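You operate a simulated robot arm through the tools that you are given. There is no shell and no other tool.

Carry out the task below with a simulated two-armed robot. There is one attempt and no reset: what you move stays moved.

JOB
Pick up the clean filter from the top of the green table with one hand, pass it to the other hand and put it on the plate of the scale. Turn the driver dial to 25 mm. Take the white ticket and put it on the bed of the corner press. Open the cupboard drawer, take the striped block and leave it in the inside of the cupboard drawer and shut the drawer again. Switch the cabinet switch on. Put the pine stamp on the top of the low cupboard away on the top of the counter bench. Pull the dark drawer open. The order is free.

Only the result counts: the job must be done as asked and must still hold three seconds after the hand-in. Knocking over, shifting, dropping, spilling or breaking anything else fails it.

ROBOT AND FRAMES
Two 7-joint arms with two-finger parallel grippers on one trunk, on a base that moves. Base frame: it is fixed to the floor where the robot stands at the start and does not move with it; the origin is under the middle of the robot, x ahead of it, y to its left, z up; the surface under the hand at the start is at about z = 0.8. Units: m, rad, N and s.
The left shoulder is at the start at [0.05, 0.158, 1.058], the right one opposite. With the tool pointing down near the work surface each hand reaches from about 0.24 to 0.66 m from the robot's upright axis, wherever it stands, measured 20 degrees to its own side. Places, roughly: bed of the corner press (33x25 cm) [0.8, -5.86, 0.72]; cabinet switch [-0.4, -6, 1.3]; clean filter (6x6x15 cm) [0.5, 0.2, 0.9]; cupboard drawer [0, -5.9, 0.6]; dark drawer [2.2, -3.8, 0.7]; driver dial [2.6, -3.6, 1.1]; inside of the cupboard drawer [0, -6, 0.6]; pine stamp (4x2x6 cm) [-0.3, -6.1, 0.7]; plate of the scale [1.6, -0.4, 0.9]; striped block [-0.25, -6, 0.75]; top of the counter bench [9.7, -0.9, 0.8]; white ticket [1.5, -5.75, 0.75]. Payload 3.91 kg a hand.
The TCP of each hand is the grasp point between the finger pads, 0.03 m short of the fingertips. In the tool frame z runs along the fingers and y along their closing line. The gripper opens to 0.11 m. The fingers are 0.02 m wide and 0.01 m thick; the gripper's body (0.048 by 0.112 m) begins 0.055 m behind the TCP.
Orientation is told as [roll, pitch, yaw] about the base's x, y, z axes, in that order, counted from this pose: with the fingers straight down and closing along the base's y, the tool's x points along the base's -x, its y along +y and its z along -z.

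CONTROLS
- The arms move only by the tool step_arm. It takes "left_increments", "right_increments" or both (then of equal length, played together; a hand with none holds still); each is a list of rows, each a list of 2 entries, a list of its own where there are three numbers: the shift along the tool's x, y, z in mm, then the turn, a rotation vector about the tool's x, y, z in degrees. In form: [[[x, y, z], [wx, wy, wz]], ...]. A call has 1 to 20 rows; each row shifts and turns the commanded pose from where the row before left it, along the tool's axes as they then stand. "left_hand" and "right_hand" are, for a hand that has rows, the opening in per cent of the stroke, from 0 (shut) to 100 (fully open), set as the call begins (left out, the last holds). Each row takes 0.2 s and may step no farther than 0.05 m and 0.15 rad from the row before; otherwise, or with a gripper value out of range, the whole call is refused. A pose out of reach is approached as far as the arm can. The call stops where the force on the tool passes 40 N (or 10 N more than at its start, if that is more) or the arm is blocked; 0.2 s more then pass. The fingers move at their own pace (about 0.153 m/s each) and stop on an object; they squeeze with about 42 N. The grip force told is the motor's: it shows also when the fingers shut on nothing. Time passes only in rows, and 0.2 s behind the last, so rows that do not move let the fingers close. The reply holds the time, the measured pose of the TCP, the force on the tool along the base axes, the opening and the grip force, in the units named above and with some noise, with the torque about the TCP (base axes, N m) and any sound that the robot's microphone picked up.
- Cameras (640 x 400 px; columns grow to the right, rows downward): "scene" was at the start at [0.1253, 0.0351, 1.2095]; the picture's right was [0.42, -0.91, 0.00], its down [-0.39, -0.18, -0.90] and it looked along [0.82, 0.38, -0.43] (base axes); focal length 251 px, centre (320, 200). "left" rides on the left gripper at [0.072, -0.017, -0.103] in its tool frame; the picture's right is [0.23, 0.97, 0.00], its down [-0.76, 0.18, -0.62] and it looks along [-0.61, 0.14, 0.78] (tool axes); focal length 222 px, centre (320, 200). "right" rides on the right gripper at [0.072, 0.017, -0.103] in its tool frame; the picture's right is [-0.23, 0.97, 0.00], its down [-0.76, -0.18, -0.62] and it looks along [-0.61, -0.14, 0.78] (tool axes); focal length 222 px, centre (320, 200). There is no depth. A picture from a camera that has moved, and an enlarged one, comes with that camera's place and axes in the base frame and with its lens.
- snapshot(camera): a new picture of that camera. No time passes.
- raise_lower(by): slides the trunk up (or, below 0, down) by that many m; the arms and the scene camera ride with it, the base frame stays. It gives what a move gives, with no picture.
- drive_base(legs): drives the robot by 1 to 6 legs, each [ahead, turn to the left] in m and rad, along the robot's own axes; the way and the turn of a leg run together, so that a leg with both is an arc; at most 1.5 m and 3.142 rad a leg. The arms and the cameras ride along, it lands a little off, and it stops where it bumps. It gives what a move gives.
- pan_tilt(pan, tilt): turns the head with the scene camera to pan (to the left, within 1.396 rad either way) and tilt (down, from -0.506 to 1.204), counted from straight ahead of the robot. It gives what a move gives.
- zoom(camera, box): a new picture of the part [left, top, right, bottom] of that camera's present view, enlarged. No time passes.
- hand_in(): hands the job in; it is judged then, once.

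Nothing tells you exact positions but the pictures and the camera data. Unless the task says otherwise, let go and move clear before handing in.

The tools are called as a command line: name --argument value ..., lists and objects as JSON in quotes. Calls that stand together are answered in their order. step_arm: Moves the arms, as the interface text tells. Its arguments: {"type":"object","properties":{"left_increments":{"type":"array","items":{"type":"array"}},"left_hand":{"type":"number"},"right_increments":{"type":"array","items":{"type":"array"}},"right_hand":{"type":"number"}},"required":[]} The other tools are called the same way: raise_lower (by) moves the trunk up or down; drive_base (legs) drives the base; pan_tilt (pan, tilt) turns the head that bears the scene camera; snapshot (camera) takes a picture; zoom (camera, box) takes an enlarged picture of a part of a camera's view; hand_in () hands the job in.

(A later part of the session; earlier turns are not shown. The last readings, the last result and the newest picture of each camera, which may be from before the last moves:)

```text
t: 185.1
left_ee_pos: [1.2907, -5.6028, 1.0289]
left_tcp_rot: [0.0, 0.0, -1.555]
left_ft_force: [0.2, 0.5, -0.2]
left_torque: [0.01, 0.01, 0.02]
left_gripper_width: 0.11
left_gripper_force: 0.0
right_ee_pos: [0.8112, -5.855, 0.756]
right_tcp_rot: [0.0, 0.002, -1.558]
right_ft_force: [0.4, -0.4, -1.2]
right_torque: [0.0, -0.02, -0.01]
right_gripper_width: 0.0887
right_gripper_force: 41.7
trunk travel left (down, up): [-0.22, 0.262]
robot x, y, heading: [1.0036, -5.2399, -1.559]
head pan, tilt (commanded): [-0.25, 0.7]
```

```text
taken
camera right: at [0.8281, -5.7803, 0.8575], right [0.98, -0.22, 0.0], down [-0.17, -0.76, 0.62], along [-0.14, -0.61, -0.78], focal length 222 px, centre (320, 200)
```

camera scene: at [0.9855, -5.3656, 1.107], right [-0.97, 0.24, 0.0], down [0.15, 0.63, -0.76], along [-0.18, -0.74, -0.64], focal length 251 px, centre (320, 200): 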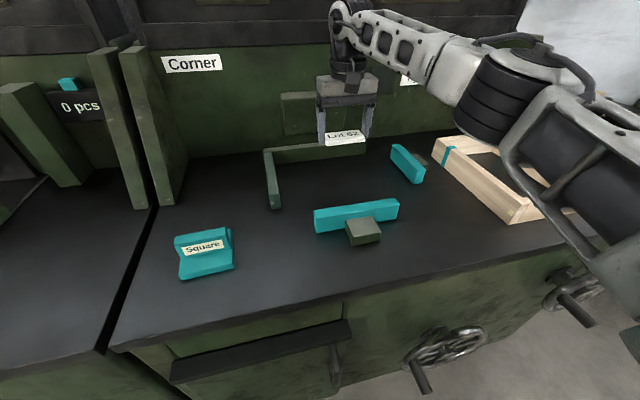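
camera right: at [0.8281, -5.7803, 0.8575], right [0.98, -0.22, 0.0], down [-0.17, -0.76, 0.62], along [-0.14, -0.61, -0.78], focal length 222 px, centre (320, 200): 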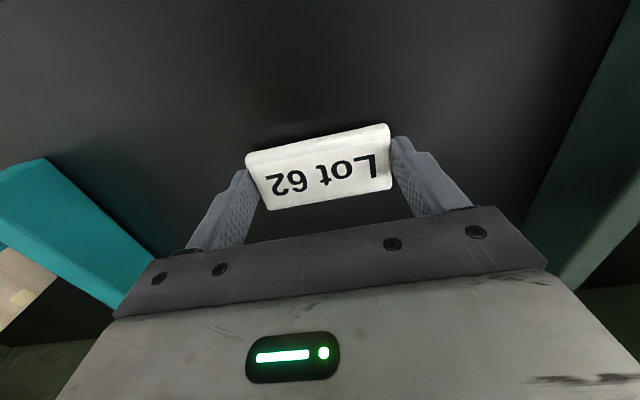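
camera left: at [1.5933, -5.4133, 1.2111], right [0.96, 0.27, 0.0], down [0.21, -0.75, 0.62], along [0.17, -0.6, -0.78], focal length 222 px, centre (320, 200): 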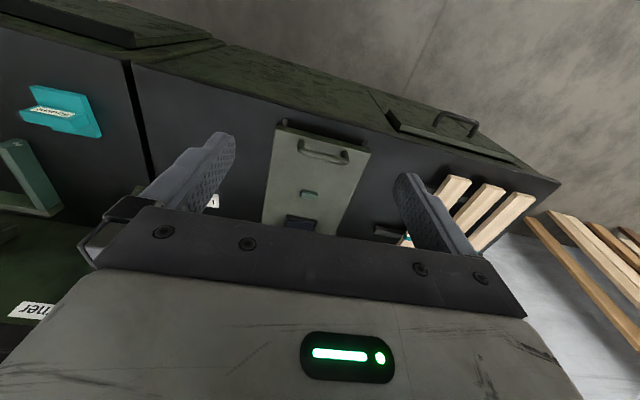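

step_arm --right_increments '[[[0, 0, 3], [0, 0, 0]], [[0, 0, 2], [0, 0, 0]], [[0, 0, 0], [0, 0, 0]]]'

```text
t: 185.9
left_ee_pos: [1.292, -5.6023, 1.0294]
left_tcp_rot: [0.002, 0.0, -1.555]
left_ft_force: [0.4, -0.5, 0.2]
left_torque: [0.02, -0.01, 0.0]
left_gripper_width: 0.1101
left_gripper_force: 0.1
right_ee_pos: [0.8104, -5.8553, 0.7502]
right_tcp_rot: [-0.002, 0.002, -1.561]
right_ft_force: [0.1, -0.7, -1.1]
right_torque: [-0.02, -0.02, 0.0]
right_gripper_width: 0.0885
right_gripper_force: 41.9
trunk travel left (down, up): [-0.22, 0.262]
robot x, y, heading: [1.0055, -5.2385, -1.559]
head pan, tilt (commanded): [-0.25, 0.7]
```

step_arm --right_increments '[[[0, 0, 2], [0, 0, 0]], [[0, 0, 0], [0, 0, 0]]]'

step_arm --right_increments '[[[0, 0, 2], [0, 0, 0]], [[0, 0, 0], [0, 0, 0]]]'

```text
t: 186.5
left_ee_pos: [1.2918, -5.6017, 1.0294]
left_tcp_rot: [0.003, 0.0, -1.555]
left_ft_force: [0.2, 0.2, -0.7]
left_torque: [0.0, -0.03, 0.02]
left_gripper_width: 0.1097
left_gripper_force: 0.0
right_ee_pos: [0.8099, -5.8551, 0.7497]
right_tcp_rot: [0.0, 0.0, -1.56]
right_ft_force: [-0.5, 2.2, 7.1]
right_torque: [0.14, -0.28, 0.16]
right_gripper_width: 0.0886
right_gripper_force: 42.4
trunk travel left (down, up): [-0.22, 0.262]
robot x, y, heading: [1.0048, -5.2375, -1.559]
head pan, tilt (commanded): [-0.25, 0.7]
```

```text
t: 187.1
left_ee_pos: [1.2913, -5.6031, 1.0299]
left_tcp_rot: [0.003, -0.001, -1.553]
left_ft_force: [-0.1, -0.5, 1.2]
left_torque: [-0.02, 0.04, 0.03]
left_gripper_width: 0.1098
left_gripper_force: 0.0
right_ee_pos: [0.8107, -5.8555, 0.7501]
right_tcp_rot: [0.001, -0.004, -1.562]
right_ft_force: [-4.3, 1.9, 19.4]
right_torque: [0.27, -0.62, 0.36]
right_gripper_width: 0.0886
right_gripper_force: 42.3
trunk travel left (down, up): [-0.22, 0.262]
robot x, y, heading: [1.0052, -5.2424, -1.556]
head pan, tilt (commanded): [-0.25, 0.7]
```

The tag touches the bed. I'll ease up the press, release it and lift away.

step_arm --right_increments '[[[0, 0, -2.5], [0, 0, 0]], [[0, 0, 0], [0, 0, 0]]]'

step_arm --right_increments '[[[0, 0, 0], [0, 0, 0]], [[0, 0, 0], [0, 0, 0]]]' --right_hand 100

step_arm --right_increments '[[[0, 0, -20], [0, 0, 0]], [[0, 0, -40], [0, 0, 0]], [[0, 0, -40], [0, 0, 0]], [[0, 0, -40], [0, 0, 0]], [[20, 0, -40], [0, 0, 0]], [[40, 0, -20], [0, 0, 0]], [[40, 0, 0], [0, 0, 0]], [[40, 0, 0], [0, 0, 0]]]'

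snapshot --camera "scene"

snapshot --camera "right"

```text
t: 187.7
left_ee_pos: [1.291, -5.6027, 1.03]
left_tcp_rot: [0.002, -0.002, -1.555]
left_ft_force: [0.6, -0.1, -0.5]
left_torque: [0.0, 0.02, 0.02]
left_gripper_width: 0.1097
left_gripper_force: 0.0
right_ee_pos: [0.8096, -5.8568, 0.7505]
right_tcp_rot: [-0.001, -0.002, -1.562]
right_ft_force: [-3.8, -2.4, 13.7]
right_torque: [0.04, -0.57, -0.1]
right_gripper_width: 0.0885
right_gripper_force: 42.1
trunk travel left (down, up): [-0.22, 0.262]
robot x, y, heading: [0.9996, -5.2412, -1.559]
head pan, tilt (commanded): [-0.25, 0.7]
```

```text
t: 188.3
left_ee_pos: [1.2929, -5.6018, 1.029]
left_tcp_rot: [0.0, -0.002, -1.552]
left_ft_force: [0.2, 0.2, -0.1]
left_torque: [0.0, 0.04, -0.01]
left_gripper_width: 0.1102
left_gripper_force: 0.0
right_ee_pos: [0.8144, -5.854, 0.7498]
right_tcp_rot: [0.001, -0.001, -1.555]
right_ft_force: [-0.4, 2.0, 13.3]
right_torque: [0.04, 0.8, -0.14]
right_gripper_width: 0.1101
right_gripper_force: 0.1
trunk travel left (down, up): [-0.22, 0.262]
robot x, y, heading: [1.0004, -5.2378, -1.558]
head pan, tilt (commanded): [-0.25, 0.7]
```

```text
t: 190.1
left_ee_pos: [1.2907, -5.6023, 1.0302]
left_tcp_rot: [0.0, -0.001, -1.555]
left_ft_force: [0.6, -0.7, -0.7]
left_torque: [0.0, -0.01, 0.0]
left_gripper_width: 0.1102
left_gripper_force: 0.1
right_ee_pos: [0.8081, -5.7147, 0.9492]
right_tcp_rot: [0.0, -0.001, -1.563]
right_ft_force: [-0.1, -0.2, -0.8]
right_torque: [0.01, -0.01, -0.03]
right_gripper_width: 0.1101
right_gripper_force: 0.0
trunk travel left (down, up): [-0.22, 0.262]
robot x, y, heading: [1.0044, -5.2395, -1.557]
head pan, tilt (commanded): [-0.25, 0.7]
```

```text
taken
camera scene: at [0.9855, -5.3654, 1.1071], right [-0.97, 0.24, 0.0], down [0.15, 0.63, -0.77], along [-0.18, -0.74, -0.64], focal length 251 px, centre (320, 200)
```

scene: 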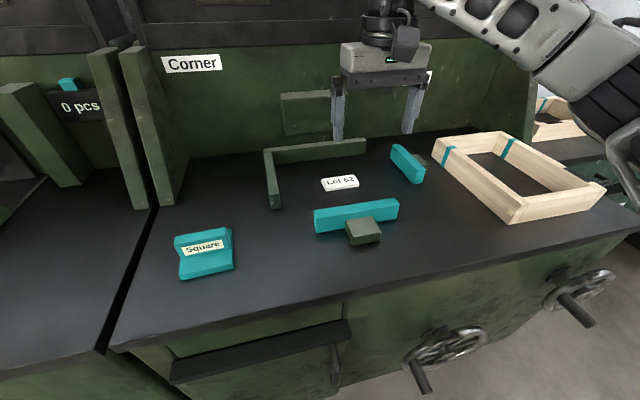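

```text
taken
camera right: at [0.8261, -5.6417, 1.0517], right [0.98, -0.22, 0.0], down [-0.17, -0.76, 0.62], along [-0.14, -0.61, -0.78], focal length 222 px, centre (320, 200)
```

right: 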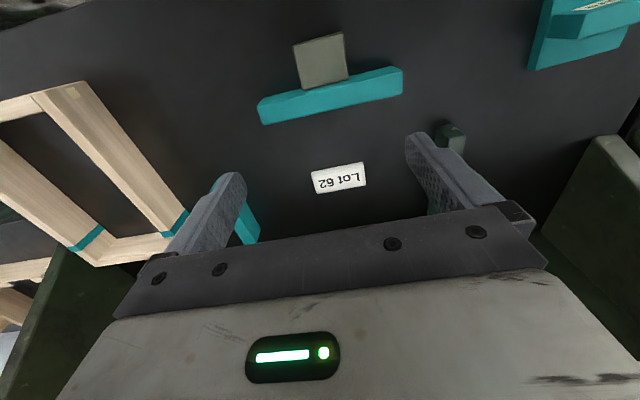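

The tag lies on the bed at about [0.81, −5.85]. Next is the low cupboard to the west, so I'll back off, drive west and look.

drive_base --legs '[[-0.33, 0], [0, -1.58], [0.8, 0], [0, 1.571]]'

pan_tilt --pan 0.0 --tilt 0.4

snapshot --camera "scene"

pan_tilt --pan -0.7 --tilt 0.3

snapshot --camera "scene"

```text
t: 203.7
left_ee_pos: [0.5016, -5.3006, 1.0289]
left_tcp_rot: [0.003, 0.0, -1.544]
left_ft_force: [0.1, -0.4, 0.1]
left_torque: [-0.02, 0.0, 0.02]
left_gripper_width: 0.1101
left_gripper_force: 0.1
right_ee_pos: [0.0204, -5.4184, 0.95]
right_tcp_rot: [0.001, -0.001, -1.55]
right_ft_force: [-0.2, -0.3, 0.4]
right_torque: [-0.02, -0.02, 0.02]
right_gripper_width: 0.1099
right_gripper_force: 0.1
trunk travel left (down, up): [-0.22, 0.262]
robot x, y, heading: [0.2091, -4.939, -1.552]
head pan, tilt (commanded): [-0.25, 0.7]
```

```text
t: 204.5
left_ee_pos: [0.5019, -5.3006, 1.0296]
left_tcp_rot: [0.001, -0.001, -1.542]
left_ft_force: [0.4, 0.1, -0.7]
left_torque: [0.0, 0.0, -0.01]
left_gripper_width: 0.1099
left_gripper_force: 0.0
right_ee_pos: [0.0196, -5.4185, 0.9498]
right_tcp_rot: [0.001, -0.002, -1.55]
right_ft_force: [0.0, -0.2, -0.3]
right_torque: [-0.03, -0.03, 0.0]
right_gripper_width: 0.1101
right_gripper_force: 0.0
trunk travel left (down, up): [-0.22, 0.262]
robot x, y, heading: [0.2077, -4.939, -1.549]
head pan, tilt (commanded): [0.0, 0.4]
```

```text
taken
camera scene: at [0.2143, -5.0764, 1.1338], right [-1.0, -0.02, 0.0], down [-0.01, 0.39, -0.92], along [0.02, -0.92, -0.39], focal length 251 px, centre (320, 200)
```

scene: 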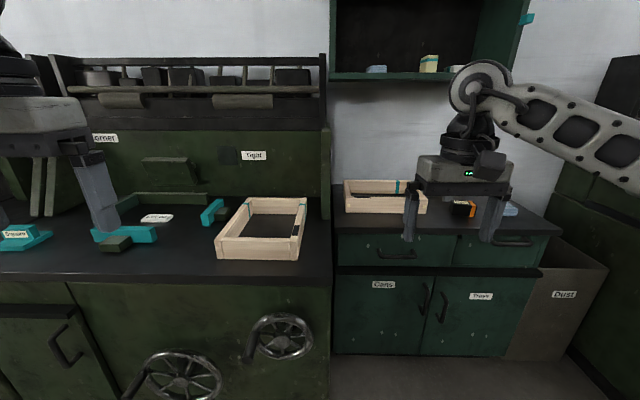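

```text
t: 205.5
left_ee_pos: [0.5012, -5.3011, 1.0283]
left_tcp_rot: [0.002, 0.0, -1.544]
left_ft_force: [0.2, 0.4, 0.0]
left_torque: [-0.03, 0.02, 0.0]
left_gripper_width: 0.1099
left_gripper_force: 0.0
right_ee_pos: [0.0192, -5.4183, 0.9503]
right_tcp_rot: [-0.001, 0.0, -1.552]
right_ft_force: [-0.1, -0.4, 0.5]
right_torque: [0.01, 0.02, -0.04]
right_gripper_width: 0.11
right_gripper_force: 0.1
trunk travel left (down, up): [-0.22, 0.262]
robot x, y, heading: [0.2074, -4.9411, -1.547]
head pan, tilt (commanded): [-0.7, 0.3]
```

```text
taken
camera scene: at [0.1538, -5.0567, 1.1432], right [-0.78, 0.63, 0.0], down [0.18, 0.23, -0.96], along [-0.6, -0.75, -0.3], focal length 251 px, centre (320, 200)
```

scene: 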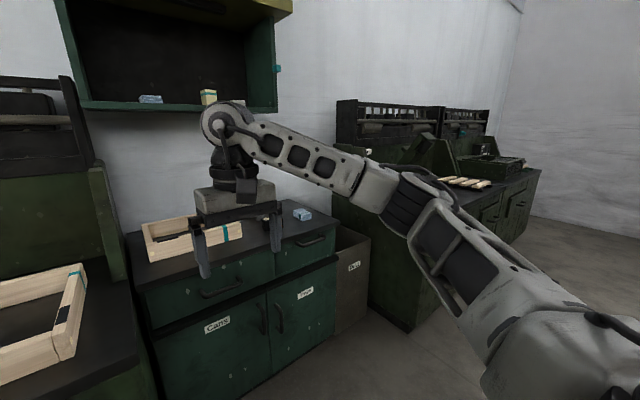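

The low cupboard is ahead to my right with two drawers, and my right hand hides its top. I'll pull that hand in and look again.

step_arm --right_increments '[[[35, 0, -20], [0, 0, 0]], [[35, 0, -20], [0, 0, 0]], [[35, -10, -20], [0, 0, 0]], [[30, -20, -20], [0, 0, 0]], [[20, -20, -20], [0, 0, 0]]]'

pan_tilt --pan -0.4 --tilt 0.3

snapshot --camera "scene"

snapshot --camera "right"

```text
t: 206.7
left_ee_pos: [0.5025, -5.2996, 1.0289]
left_tcp_rot: [0.003, -0.001, -1.544]
left_ft_force: [0.4, -0.1, 0.1]
left_torque: [0.02, -0.02, 0.0]
left_gripper_width: 0.11
left_gripper_force: 0.0
right_ee_pos: [-0.0325, -5.2634, 1.0488]
right_tcp_rot: [0.001, 0.003, -1.55]
right_ft_force: [0.6, -0.2, -0.5]
right_torque: [0.0, 0.01, 0.01]
right_gripper_width: 0.1097
right_gripper_force: 0.1
trunk travel left (down, up): [-0.22, 0.262]
robot x, y, heading: [0.2107, -4.9419, -1.549]
head pan, tilt (commanded): [-0.7, 0.3]
```

```text
t: 207.5
left_ee_pos: [0.5014, -5.2999, 1.0283]
left_tcp_rot: [0.001, -0.001, -1.543]
left_ft_force: [0.2, -0.1, 0.3]
left_torque: [0.0, -0.03, 0.0]
left_gripper_width: 0.1099
left_gripper_force: 0.1
right_ee_pos: [-0.0323, -5.2652, 1.0495]
right_tcp_rot: [0.0, 0.001, -1.55]
right_ft_force: [0.0, 0.5, 0.7]
right_torque: [0.02, -0.02, 0.01]
right_gripper_width: 0.1101
right_gripper_force: 0.1
trunk travel left (down, up): [-0.22, 0.262]
robot x, y, heading: [0.2103, -4.9408, -1.554]
head pan, tilt (commanded): [-0.4, 0.3]
```

```text
taken
camera scene: at [0.1778, -5.0706, 1.1432], right [-0.93, 0.37, 0.0], down [0.11, 0.27, -0.96], along [-0.35, -0.89, -0.3], focal length 251 px, centre (320, 200)
```

scene: 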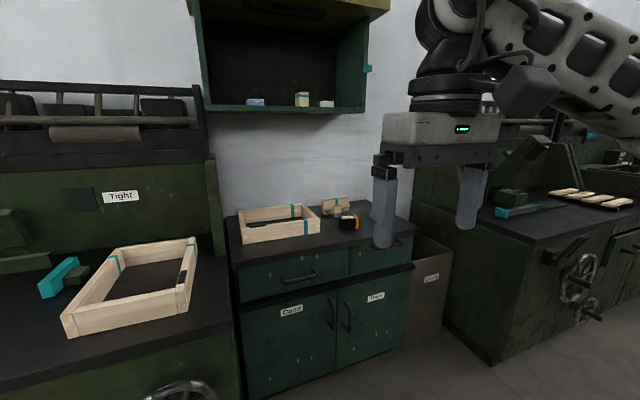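

```text
taken
camera right: at [-0.0164, -5.191, 1.1512], right [0.98, -0.21, 0.0], down [-0.16, -0.77, 0.62], along [-0.13, -0.61, -0.78], focal length 222 px, centre (320, 200)
```

right: 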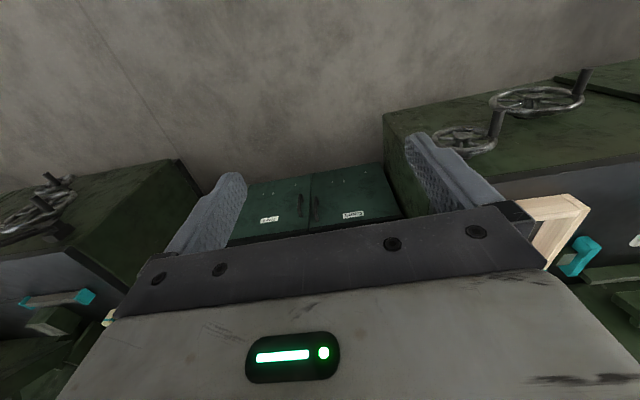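

zoom --camera "scene" --box '[220, 180, 420, 305]'

zoom --camera "scene" --box '[190, 0, 430, 150]'

```text
3.20 times, centred on (320, 242) of scene
camera zoom: at [0.1778, -5.0706, 1.1432], right [-0.93, 0.37, 0.0], down [0.11, 0.27, -0.96], along [-0.35, -0.89, -0.3], focal length 802 px, centre (320, 64)
```

zoom: 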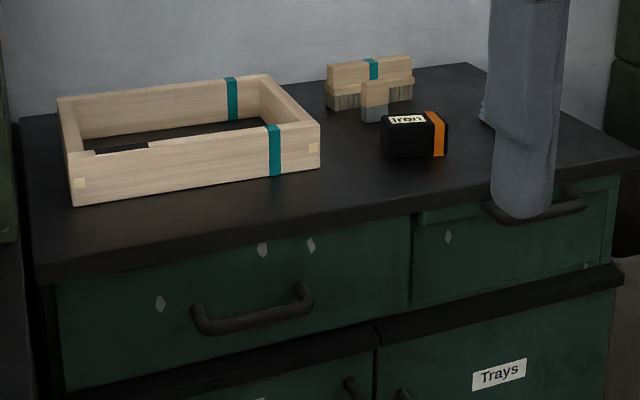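

```text
2.67 times, centred on (310, 75) of scene
camera zoom: at [0.1778, -5.0706, 1.1432], right [-0.93, 0.37, 0.0], down [0.11, 0.27, -0.96], along [-0.35, -0.89, -0.3], focal length 668 px, centre (347, 533)
```

zoom: 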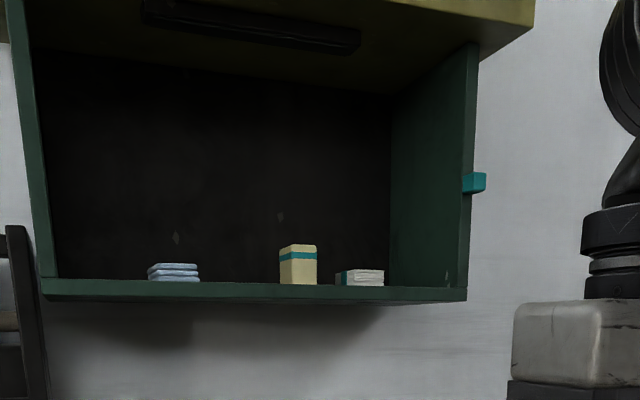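

On the cupboard I can make out a black "Iron" block with an orange stripe near [−0.31, −5.96], and the pine stamp near [−0.31, −6.08] in front of a brush. The wall cabinet has a teal switch on its right side. I'll move to x ≈ −0.1 for a closer view.

drive_base --legs '[[0, -1.59], [0.31, 0], [0, 1.571], [0.2, 0]]'

pan_tilt --pan -0.2 --tilt 0.4

snapshot --camera "scene"

zoom --camera "scene" --box '[240, 120, 440, 245]'

pan_tilt --pan -0.3 --tilt -0.1

snapshot --camera "scene"

```text
t: 218.4
left_ee_pos: [0.1896, -5.5187, 1.0287]
left_tcp_rot: [0.002, -0.001, -1.547]
left_ft_force: [-0.2, 0.5, 0.1]
left_torque: [-0.02, 0.02, -0.01]
left_gripper_width: 0.1099
left_gripper_force: 0.0
right_ee_pos: [-0.3448, -5.4805, 1.0491]
right_tcp_rot: [0.001, 0.0, -1.552]
right_ft_force: [0.8, -0.1, -1.8]
right_torque: [0.02, -0.01, 0.01]
right_gripper_width: 0.11
right_gripper_force: 0.0
trunk travel left (down, up): [-0.22, 0.262]
robot x, y, heading: [-0.1005, -5.1583, -1.555]
head pan, tilt (commanded): [-0.4, 0.3]
```

```text
t: 219.1
left_ee_pos: [0.1904, -5.5179, 1.0295]
left_tcp_rot: [0.002, 0.0, -1.547]
left_ft_force: [-0.3, 0.9, 0.6]
left_torque: [-0.03, 0.01, -0.01]
left_gripper_width: 0.1101
left_gripper_force: 0.0
right_ee_pos: [-0.3441, -5.4801, 1.0487]
right_tcp_rot: [0.001, 0.0, -1.554]
right_ft_force: [-0.3, -0.8, -0.1]
right_torque: [0.01, 0.0, -0.01]
right_gripper_width: 0.1102
right_gripper_force: 0.1
trunk travel left (down, up): [-0.22, 0.262]
robot x, y, heading: [-0.0988, -5.157, -1.555]
head pan, tilt (commanded): [-0.201, 0.4]
```

```text
taken
camera scene: at [-0.1157, -5.2915, 1.1339], right [-0.98, 0.18, 0.0], down [0.07, 0.38, -0.92], along [-0.17, -0.91, -0.39], focal length 251 px, centre (320, 200)
```

scene: 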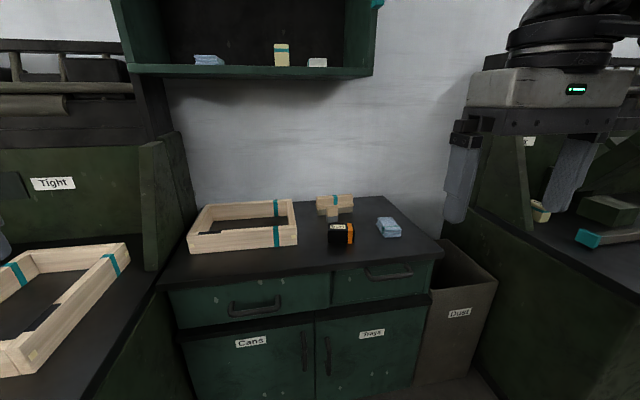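

```text
3.20 times, centred on (340, 182) of scene
camera zoom: at [-0.1157, -5.2915, 1.1339], right [-0.98, 0.18, 0.0], down [0.07, 0.38, -0.92], along [-0.17, -0.91, -0.39], focal length 802 px, centre (256, 256)
```

zoom: 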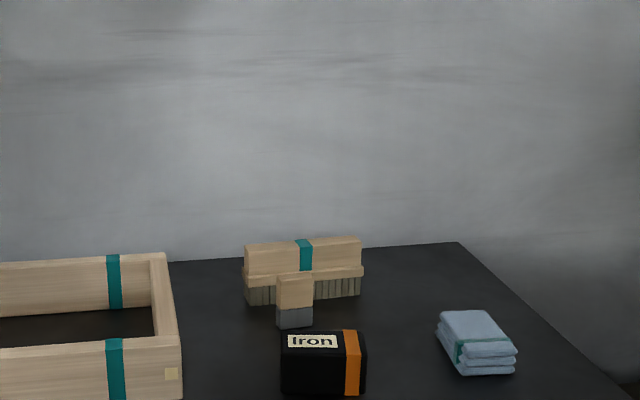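

```text
t: 220.0
left_ee_pos: [0.1904, -5.5179, 1.0303]
left_tcp_rot: [0.003, 0.0, -1.548]
left_ft_force: [-0.4, -0.5, -0.5]
left_torque: [-0.02, -0.03, -0.01]
left_gripper_width: 0.1101
left_gripper_force: 0.0
right_ee_pos: [-0.3435, -5.4802, 1.0496]
right_tcp_rot: [0.0, 0.001, -1.555]
right_ft_force: [-0.6, -1.4, 0.1]
right_torque: [0.03, -0.01, 0.01]
right_gripper_width: 0.1099
right_gripper_force: 0.2
trunk travel left (down, up): [-0.22, 0.262]
robot x, y, heading: [-0.1058, -5.156, -1.549]
head pan, tilt (commanded): [-0.3, -0.099]
```

```text
taken
camera scene: at [-0.123, -5.2841, 1.1796], right [-0.96, 0.28, 0.0], down [-0.03, -0.09, -1.0], along [-0.27, -0.96, 0.1], focal length 251 px, centre (320, 200)
```

scene: 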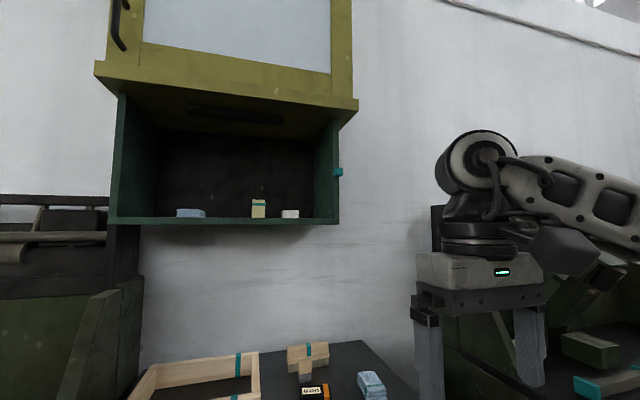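

The striped block is the Iron block, and the blue item is a folded cloth. I'll zoom in on the switch on the side of the wall cabinet.

zoom --camera "scene" --box '[300, 140, 380, 190]'

pan_tilt --pan -0.3 --tilt 0.55

snapshot --camera "scene"

zoom --camera "scene" --box '[240, 120, 400, 220]'

```text
8.00 times, centred on (340, 165) of scene
camera zoom: at [-0.123, -5.2841, 1.1796], right [-0.96, 0.28, 0.0], down [-0.03, -0.09, -1.0], along [-0.27, -0.96, 0.1], focal length 2005 px, centre (160, 480)
```

zoom: 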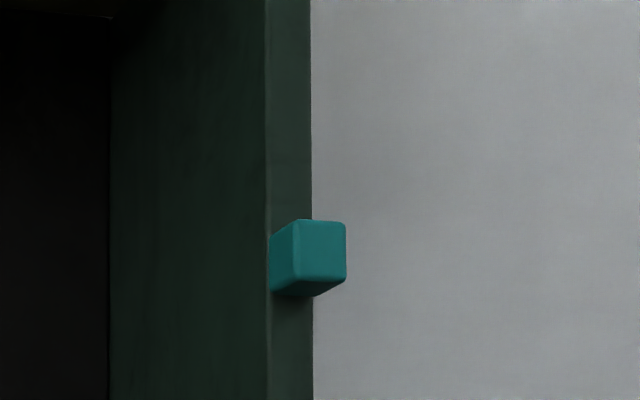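

```text
t: 221.1
left_ee_pos: [0.1893, -5.5188, 1.0289]
left_tcp_rot: [0.003, -0.001, -1.545]
left_ft_force: [-0.2, 0.0, 0.1]
left_torque: [0.05, -0.01, 0.0]
left_gripper_width: 0.11
left_gripper_force: 0.1
right_ee_pos: [-0.3452, -5.4804, 1.0497]
right_tcp_rot: [-0.001, 0.001, -1.553]
right_ft_force: [-0.1, 0.8, -0.3]
right_torque: [-0.03, 0.0, -0.01]
right_gripper_width: 0.11
right_gripper_force: 0.1
trunk travel left (down, up): [-0.22, 0.262]
robot x, y, heading: [-0.1029, -5.1573, -1.546]
head pan, tilt (commanded): [-0.3, 0.55]
```

```text
taken
camera scene: at [-0.1238, -5.2867, 1.1203], right [-0.96, 0.28, 0.0], down [0.14, 0.5, -0.85], along [-0.24, -0.82, -0.52], focal length 251 px, centre (320, 200)
```

scene: 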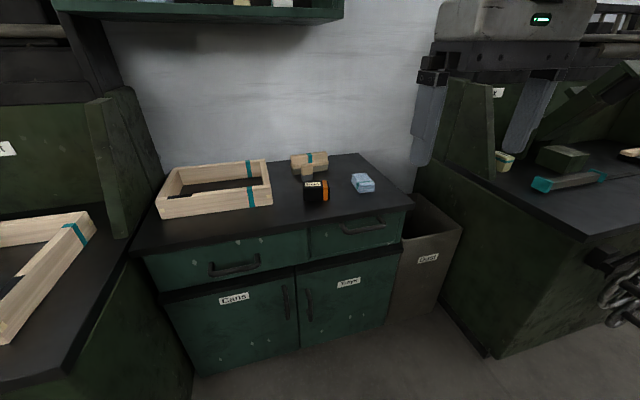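

```text
4.00 times, centred on (320, 170) of scene
camera zoom: at [-0.1238, -5.2867, 1.1203], right [-0.96, 0.28, 0.0], down [0.14, 0.5, -0.85], along [-0.24, -0.82, -0.52], focal length 1003 px, centre (320, 320)
```

zoom: 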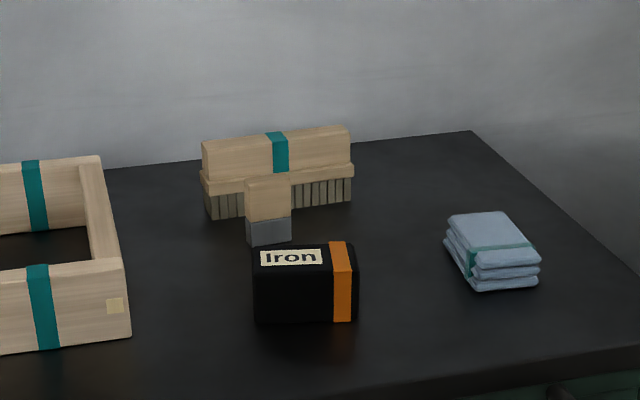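

Parallax puts the cupboard top at z ≈ 0.695. The block is at about [−0.313, −5.978], roughly 8 × 3.5 × 5 cm and turned about −12°. The stamp is behind it at about [−0.313, −6.11]. I'll drive closer to pick the block with the right hand.

drive_base --legs '[[0.24, 0]]'

pan_tilt --pan -0.3 --tilt 0.6

snapshot --camera "scene"

snapshot --camera "right"

```text
t: 222.8
left_ee_pos: [0.1929, -5.7543, 1.0284]
left_tcp_rot: [0.001, -0.001, -1.55]
left_ft_force: [0.6, -0.4, -0.6]
left_torque: [0.01, -0.03, 0.0]
left_gripper_width: 0.11
left_gripper_force: 0.1
right_ee_pos: [-0.3411, -5.7155, 1.049]
right_tcp_rot: [-0.001, 0.001, -1.558]
right_ft_force: [-0.2, -0.9, 0.3]
right_torque: [0.0, -0.01, 0.01]
right_gripper_width: 0.1101
right_gripper_force: 0.0
trunk travel left (down, up): [-0.22, 0.262]
robot x, y, heading: [-0.096, -5.3954, -1.551]
head pan, tilt (commanded): [-0.3, 0.55]
```

```text
t: 223.5
left_ee_pos: [0.1926, -5.7542, 1.0302]
left_tcp_rot: [0.002, 0.0, -1.55]
left_ft_force: [-0.3, 0.2, 0.4]
left_torque: [0.06, -0.01, 0.0]
left_gripper_width: 0.11
left_gripper_force: 0.1
right_ee_pos: [-0.341, -5.716, 1.0486]
right_tcp_rot: [0.0, 0.001, -1.558]
right_ft_force: [-0.5, -0.2, 0.4]
right_torque: [0.01, -0.04, 0.0]
right_gripper_width: 0.1101
right_gripper_force: 0.1
trunk travel left (down, up): [-0.22, 0.262]
robot x, y, heading: [-0.0973, -5.3916, -1.553]
head pan, tilt (commanded): [-0.3, 0.6]
```

```text
taken
camera scene: at [-0.1195, -5.5208, 1.1157], right [-0.96, 0.28, 0.0], down [0.16, 0.54, -0.83], along [-0.23, -0.79, -0.56], focal length 251 px, centre (320, 200)
```

scene: 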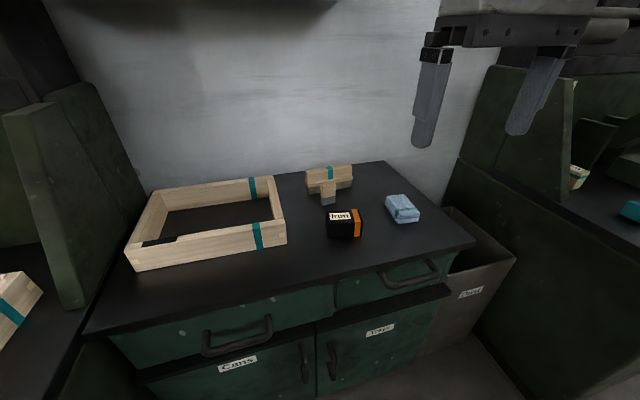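

```text
taken
camera right: at [-0.3247, -5.6415, 1.1513], right [0.98, -0.21, 0.0], down [-0.17, -0.76, 0.62], along [-0.13, -0.61, -0.78], focal length 222 px, centre (320, 200)
```

right: 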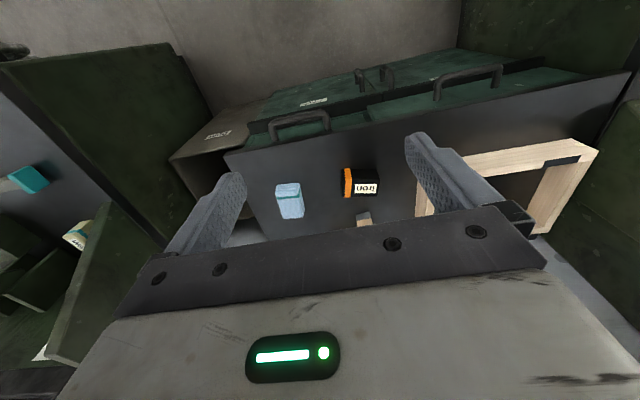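

zoom --camera "right" --box '[320, 155, 400, 205]'

zoom --camera "scene" --box '[290, 150, 390, 250]'

```text
8.00 times, centred on (360, 180) of right
camera zoom: at [-0.3247, -5.6415, 1.1513], right [0.98, -0.21, 0.0], down [-0.17, -0.76, 0.62], along [-0.13, -0.61, -0.78], focal length 1777 px, centre (0, 360)
```

zoom: 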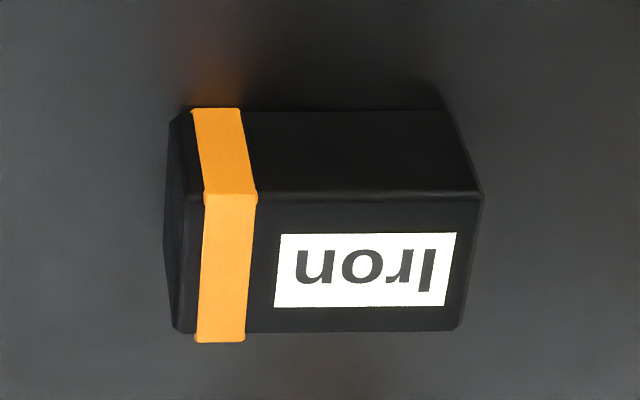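

```text
4.00 times, centred on (340, 200) of scene
camera zoom: at [-0.1195, -5.5208, 1.1157], right [-0.96, 0.28, 0.0], down [0.16, 0.54, -0.83], along [-0.23, -0.79, -0.56], focal length 1003 px, centre (240, 200)
```

zoom: 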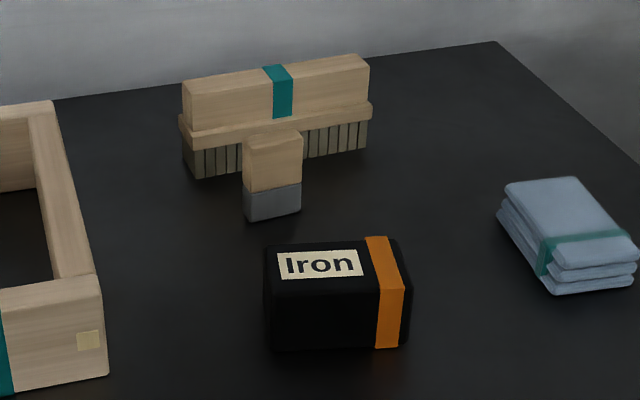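

The right camera puts the block's centre near [−0.297, −5.946], turned about −12°. I'll bring the right hand over it, turn to match, and check again.

step_arm --right_increments '[[[-33, 6, 15], [0, 0, 0]], [[-33, 6, 25], [0, 0, 0]], [[-33, 6, 30], [0, 0, 0]], [[-33, 6, 30], [0, 0, 0]], [[-33, 6, 30], [0, 0, 0]], [[-33, 6, 30], [0, 0, 0]], [[-32, 5, 30], [0, 0, 0]], [[0, 0, 0], [0, 0, 6.5]], [[0, 0, 0], [0, 0, 6.4]], [[0, 0, 0], [0, 0, 0]]]' --right_hand 100

snapshot --camera "right"

snapshot --camera "scene"

```text
t: 225.7
left_ee_pos: [0.1929, -5.7553, 1.0285]
left_tcp_rot: [0.003, 0.0, -1.549]
left_ft_force: [-0.4, -0.2, 0.2]
left_torque: [0.0, -0.01, 0.01]
left_gripper_width: 0.1099
left_gripper_force: 0.0
right_ee_pos: [-0.2983, -5.9451, 0.8589]
right_tcp_rot: [-0.002, 0.0, -1.782]
right_ft_force: [0.2, 0.4, -0.1]
right_torque: [0.0, 0.0, 0.02]
right_gripper_width: 0.1102
right_gripper_force: 0.1
trunk travel left (down, up): [-0.22, 0.262]
robot x, y, heading: [-0.0989, -5.3909, -1.555]
head pan, tilt (commanded): [-0.3, 0.6]
```

```text
taken
camera right: at [-0.2648, -5.8773, 0.9608], right [0.9, -0.43, 0.0], down [-0.33, -0.71, 0.62], along [-0.27, -0.56, -0.78], focal length 222 px, centre (320, 200)
```

right: 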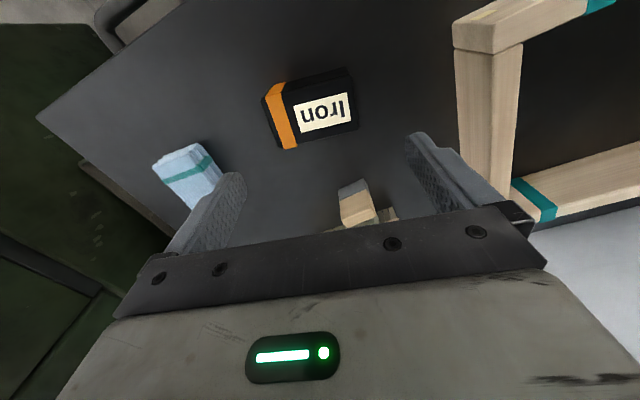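

```text
taken
camera scene: at [-0.1194, -5.5208, 1.1157], right [-0.96, 0.28, 0.0], down [0.16, 0.54, -0.83], along [-0.23, -0.79, -0.56], focal length 251 px, centre (320, 200)
```

scene: 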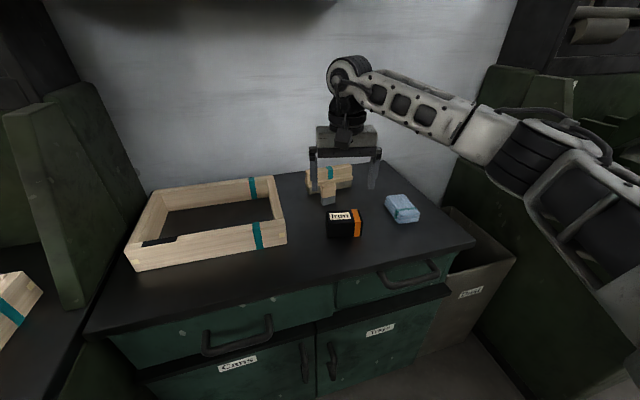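

zoom --camera "right" --box '[230, 50, 390, 170]'

```text
3.33 times, centred on (310, 110) of right
camera zoom: at [-0.2648, -5.8773, 0.9608], right [0.9, -0.43, 0.0], down [-0.33, -0.71, 0.62], along [-0.27, -0.56, -0.78], focal length 740 px, centre (353, 500)
```

zoom: 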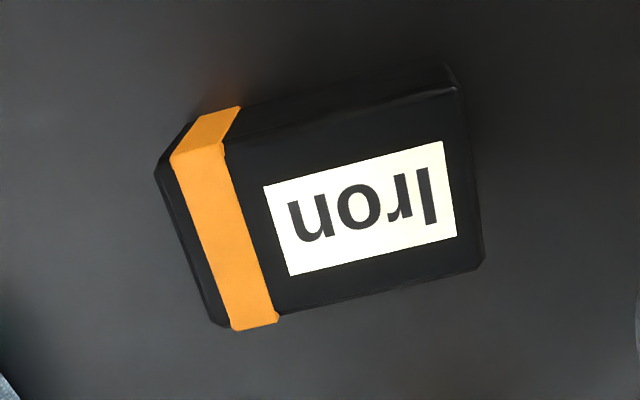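

step_arm --right_increments '[[[7, -3, 15], [0, 0, 0]], [[0, 0, 25], [0, 0, 0]], [[0, 0, 20], [0, 0, 0]], [[0, 0, 0], [0, 0, 0]]]'

snapshot --camera "right"

zoom --camera "scene" --box '[280, 100, 440, 260]'

```text
t: 226.7
left_ee_pos: [0.1925, -5.7551, 1.0301]
left_tcp_rot: [0.002, 0.0, -1.55]
left_ft_force: [0.1, -0.3, 0.1]
left_torque: [0.05, 0.0, -0.01]
left_gripper_width: 0.11
left_gripper_force: 0.0
right_ee_pos: [-0.2974, -5.9382, 0.7979]
right_tcp_rot: [0.0, -0.001, -1.781]
right_ft_force: [-0.3, 0.6, 0.0]
right_torque: [-0.01, 0.02, 0.03]
right_gripper_width: 0.1099
right_gripper_force: 0.0
trunk travel left (down, up): [-0.22, 0.262]
robot x, y, heading: [-0.099, -5.3935, -1.556]
head pan, tilt (commanded): [-0.3, 0.6]
```

```text
taken
camera right: at [-0.2652, -5.8695, 0.8995], right [0.9, -0.43, 0.0], down [-0.33, -0.71, 0.62], along [-0.27, -0.56, -0.78], focal length 222 px, centre (320, 200)
```

right: 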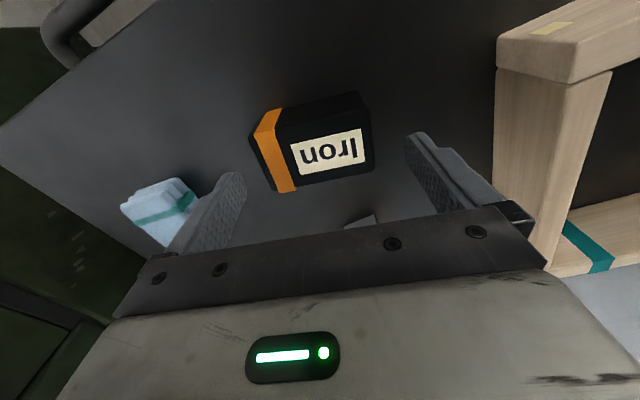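

```text
2.50 times, centred on (360, 180) of scene
camera zoom: at [-0.1195, -5.5208, 1.1157], right [-0.96, 0.28, 0.0], down [0.16, 0.54, -0.83], along [-0.23, -0.79, -0.56], focal length 627 px, centre (220, 250)
```

zoom: 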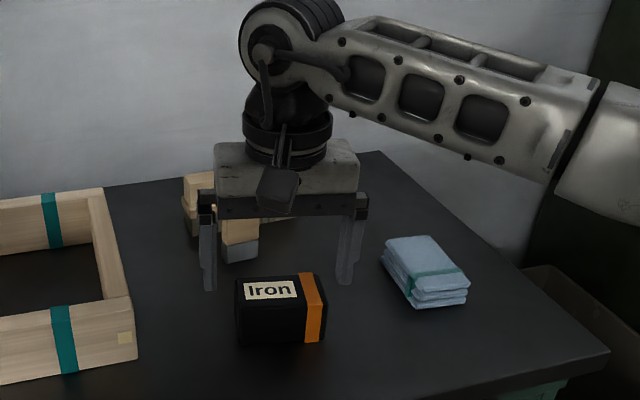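

Combining views, the block's top is nearer z ≈ 0.765, so the cupboard top is about 0.715 and the block's centre about [−0.296, −5.931]. I'll correct and go down.

step_arm --right_increments '[[[7, 0, 0], [0, 0, 0]], [[0, 0, 12], [0, 0, 0]], [[0, 0, 12], [0, 0, 0]], [[0, 0, 12], [0, 0, 0]], [[0, 0, 0], [0, 0, 0]]]'

snapshot --camera "right"

zoom --camera "scene" --box '[280, 100, 440, 260]'

```text
t: 227.9
left_ee_pos: [0.1935, -5.7543, 1.0297]
left_tcp_rot: [0.001, -0.001, -1.549]
left_ft_force: [-0.5, 0.3, 0.2]
left_torque: [0.0, 0.0, 0.0]
left_gripper_width: 0.1098
left_gripper_force: 0.1
right_ee_pos: [-0.2979, -5.9309, 0.7631]
right_tcp_rot: [-0.001, 0.001, -1.782]
right_ft_force: [-1.2, -0.1, -0.7]
right_torque: [-0.02, 0.0, 0.0]
right_gripper_width: 0.11
right_gripper_force: 0.0
trunk travel left (down, up): [-0.22, 0.262]
robot x, y, heading: [-0.0954, -5.3907, -1.557]
head pan, tilt (commanded): [-0.3, 0.6]
```

```text
taken
camera right: at [-0.2646, -5.8628, 0.8641], right [0.9, -0.43, 0.0], down [-0.33, -0.71, 0.62], along [-0.27, -0.56, -0.78], focal length 222 px, centre (320, 200)
```

right: 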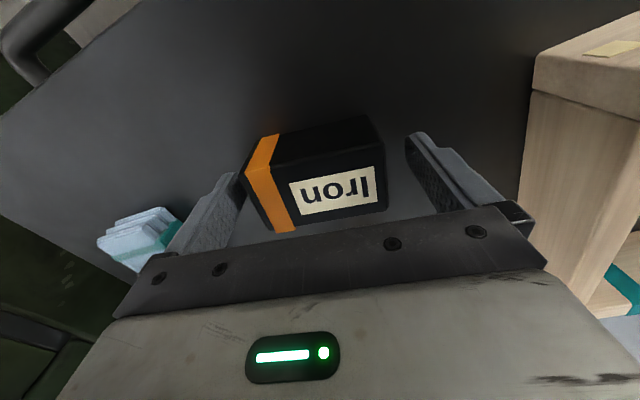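

```text
2.50 times, centred on (360, 180) of scene
camera zoom: at [-0.1195, -5.5208, 1.1157], right [-0.96, 0.28, 0.0], down [0.16, 0.54, -0.83], along [-0.23, -0.79, -0.56], focal length 627 px, centre (220, 250)
```

zoom: 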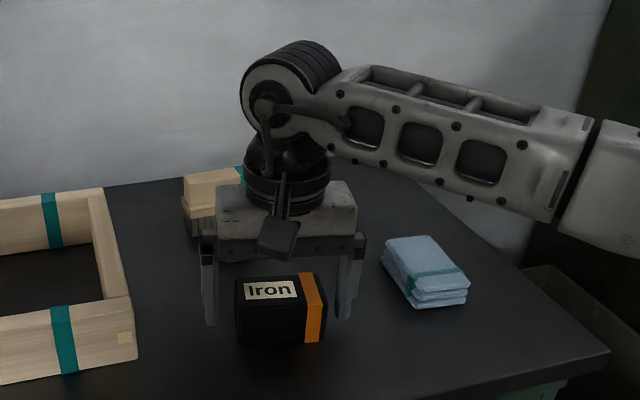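

step_arm --right_increments '[[[0, -4, 0], [0, 0, 0]], [[0, 0, 5], [0, 0, 0]], [[0, 0, 5], [0, 0, 0]], [[0, 0, 0], [0, 0, 0]]]'

snapshot --camera "right"

```text
t: 228.9
left_ee_pos: [0.1946, -5.7543, 1.0293]
left_tcp_rot: [0.0, 0.0, -1.551]
left_ft_force: [0.0, 0.3, 0.2]
left_torque: [-0.01, 0.04, -0.01]
left_gripper_width: 0.1101
left_gripper_force: 0.0
right_ee_pos: [-0.3008, -5.9298, 0.7523]
right_tcp_rot: [-0.001, 0.002, -1.781]
right_ft_force: [-0.2, -0.1, 0.0]
right_torque: [0.04, -0.04, 0.01]
right_gripper_width: 0.11
right_gripper_force: 0.1
trunk travel left (down, up): [-0.22, 0.262]
robot x, y, heading: [-0.0986, -5.3927, -1.555]
head pan, tilt (commanded): [-0.3, 0.6]
```

```text
taken
camera right: at [-0.2687, -5.8616, 0.8546], right [0.9, -0.43, 0.0], down [-0.33, -0.71, 0.62], along [-0.27, -0.56, -0.78], focal length 222 px, centre (320, 200)
```

right: 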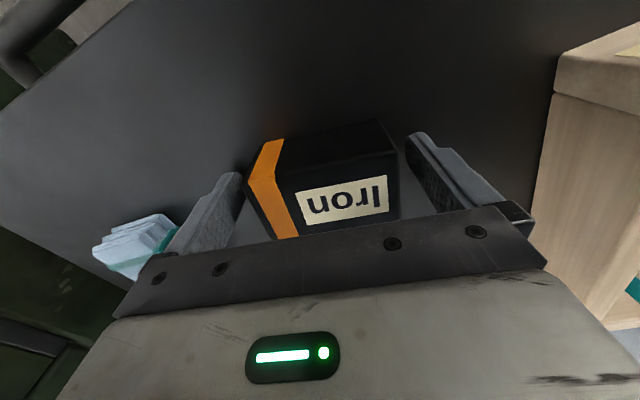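

Both fingers straddle the block. I'll close and lift.

step_arm --right_increments '[[[0, 0, 0], [0, 0, 0]], [[0, 0, 0], [0, 0, 0]], [[0, 0, 0], [0, 0, 0]]]' --right_hand 0

step_arm --right_increments '[[[0, 0, -10], [0, 0, 0]], [[0, 0, -20], [0, 0, 0]], [[0, 0, -30], [0, 0, 0]], [[0, 0, -30], [0, 0, 0]], [[0, 0, -30], [0, 0, 0]], [[0, 0, 0], [0, 0, 0]]]'

snapshot --camera "right"

snapshot --camera "scene"

```text
t: 229.7
left_ee_pos: [0.1942, -5.7549, 1.0294]
left_tcp_rot: [0.001, 0.001, -1.55]
left_ft_force: [-0.6, 0.8, 0.0]
left_torque: [0.02, -0.05, 0.0]
left_gripper_width: 0.1102
left_gripper_force: 0.0
right_ee_pos: [-0.3007, -5.9303, 0.7529]
right_tcp_rot: [0.001, 0.002, -1.78]
right_ft_force: [3.0, -0.4, -0.1]
right_torque: [-0.22, -0.37, 0.04]
right_gripper_width: 0.0799
right_gripper_force: 41.7
trunk travel left (down, up): [-0.22, 0.262]
robot x, y, heading: [-0.0954, -5.3934, -1.548]
head pan, tilt (commanded): [-0.3, 0.6]
```

```text
t: 231.1
left_ee_pos: [0.1924, -5.7556, 1.0293]
left_tcp_rot: [0.003, 0.001, -1.55]
left_ft_force: [0.4, -0.6, -0.4]
left_torque: [0.0, 0.02, -0.01]
left_gripper_width: 0.1101
left_gripper_force: 0.1
right_ee_pos: [-0.3019, -5.9293, 0.8726]
right_tcp_rot: [-0.001, 0.001, -1.781]
right_ft_force: [1.0, 0.1, -9.7]
right_torque: [0.02, 0.0, 0.03]
right_gripper_width: 0.0801
right_gripper_force: 41.8
trunk travel left (down, up): [-0.22, 0.262]
robot x, y, heading: [-0.099, -5.3933, -1.552]
head pan, tilt (commanded): [-0.3, 0.6]
```

```text
taken
camera right: at [-0.2688, -5.8612, 0.9745], right [0.9, -0.43, 0.0], down [-0.33, -0.71, 0.62], along [-0.27, -0.56, -0.78], focal length 222 px, centre (320, 200)
```

right: 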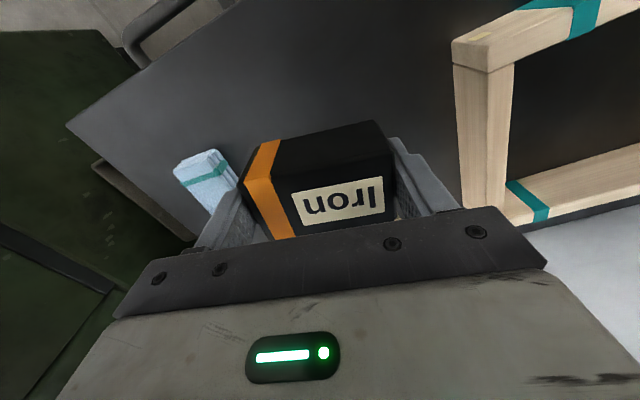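

```text
taken
camera scene: at [-0.1197, -5.5215, 1.1155], right [-0.96, 0.28, 0.0], down [0.16, 0.54, -0.82], along [-0.23, -0.79, -0.57], focal length 251 px, centre (320, 200)
```

scene: 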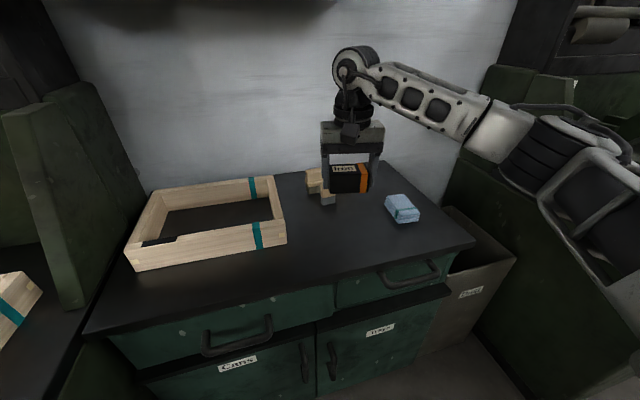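

The block is held; it weighs about 1 kg. I'll draw it back clear of the cupboard, back the base off, and get the left hand ready for the drawer handle.

step_arm --right_increments '[[[20, -6, -25], [0, 0, 0]], [[33, -12, -25], [0, 0, 0]], [[35, -14, -25], [0, 0, 0]], [[35, -14, -25], [0, 0, 0]], [[35, -14, -25], [0, 0, 0]], [[35, -14, -20], [0, 0, 0]]]'

drive_base --legs '[[-0.2, 0]]'

raise_lower --by -0.12

pan_tilt --pan 0.1 --tilt 0.6

snapshot --camera "scene"

snapshot --camera "left"

```text
t: 232.5
left_ee_pos: [0.1916, -5.7543, 1.0301]
left_tcp_rot: [0.002, 0.0, -1.551]
left_ft_force: [0.4, -0.2, -0.3]
left_torque: [0.01, -0.04, -0.02]
left_gripper_width: 0.1102
left_gripper_force: 0.0
right_ee_pos: [-0.3329, -5.7275, 1.0172]
right_tcp_rot: [-0.002, 0.002, -1.782]
right_ft_force: [1.3, -0.3, -10.0]
right_torque: [0.02, 0.02, -0.03]
right_gripper_width: 0.0799
right_gripper_force: 42.2
trunk travel left (down, up): [-0.22, 0.262]
robot x, y, heading: [-0.0985, -5.3923, -1.554]
head pan, tilt (commanded): [-0.3, 0.6]
```

```text
t: 234.1
left_ee_pos: [0.1899, -5.5571, 1.0297]
left_tcp_rot: [0.003, 0.0, -1.547]
left_ft_force: [0.1, -0.5, 0.3]
left_torque: [0.02, 0.01, -0.04]
left_gripper_width: 0.11
left_gripper_force: 0.1
right_ee_pos: [-0.337, -5.5315, 1.0179]
right_tcp_rot: [-0.001, 0.0, -1.781]
right_ft_force: [-1.3, -0.5, -9.9]
right_torque: [0.02, -0.05, 0.01]
right_gripper_width: 0.0799
right_gripper_force: 42.4
trunk travel left (down, up): [-0.22, 0.262]
robot x, y, heading: [-0.1, -5.1942, -1.55]
head pan, tilt (commanded): [-0.3, 0.6]
```

```text
t: 235.6
left_ee_pos: [0.1898, -5.5565, 0.9099]
left_tcp_rot: [0.002, -0.002, -1.547]
left_ft_force: [-0.5, 0.2, 0.3]
left_torque: [0.04, 0.02, -0.01]
left_gripper_width: 0.1101
left_gripper_force: 0.0
right_ee_pos: [-0.3363, -5.5313, 0.8966]
right_tcp_rot: [-0.004, 0.003, -1.781]
right_ft_force: [0.2, 0.7, -10.6]
right_torque: [0.04, -0.01, 0.0]
right_gripper_width: 0.08
right_gripper_force: 42.1
trunk travel left (down, up): [-0.1, 0.382]
robot x, y, heading: [-0.1013, -5.1919, -1.549]
head pan, tilt (commanded): [-0.3, 0.6]
```

```text
t: 236.4
left_ee_pos: [0.1907, -5.5559, 0.9087]
left_tcp_rot: [0.0, 0.002, -1.548]
left_ft_force: [0.4, 1.1, 0.5]
left_torque: [0.02, -0.01, 0.01]
left_gripper_width: 0.11
left_gripper_force: 0.0
right_ee_pos: [-0.3366, -5.5318, 0.8974]
right_tcp_rot: [-0.002, 0.001, -1.78]
right_ft_force: [0.2, -0.1, -10.6]
right_torque: [0.02, 0.01, 0.02]
right_gripper_width: 0.0798
right_gripper_force: 41.9
trunk travel left (down, up): [-0.1, 0.382]
robot x, y, heading: [-0.1, -5.1957, -1.55]
head pan, tilt (commanded): [0.099, 0.6]
```

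```text
taken
camera scene: at [-0.0881, -5.3264, 0.9956], right [-0.99, -0.12, 0.0], down [-0.07, 0.56, -0.82], along [0.1, -0.82, -0.57], focal length 251 px, centre (320, 200)
```

scene: 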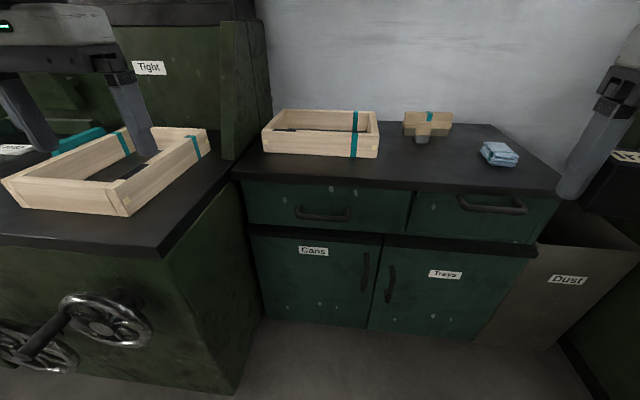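

```text
taken
camera left: at [0.1714, -5.4846, 1.011], right [0.97, 0.25, 0.0], down [0.19, -0.76, 0.62], along [0.16, -0.6, -0.78], focal length 222 px, centre (320, 200)
```

left: 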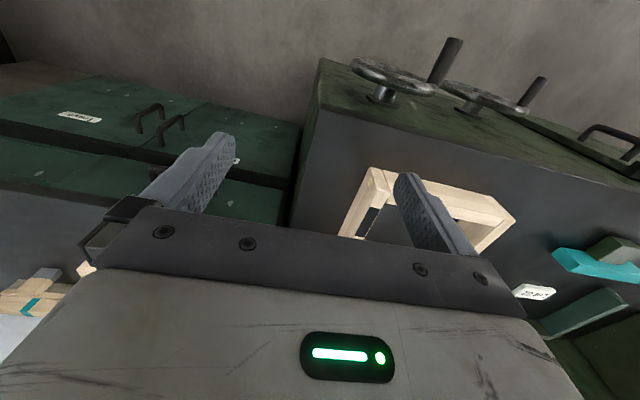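

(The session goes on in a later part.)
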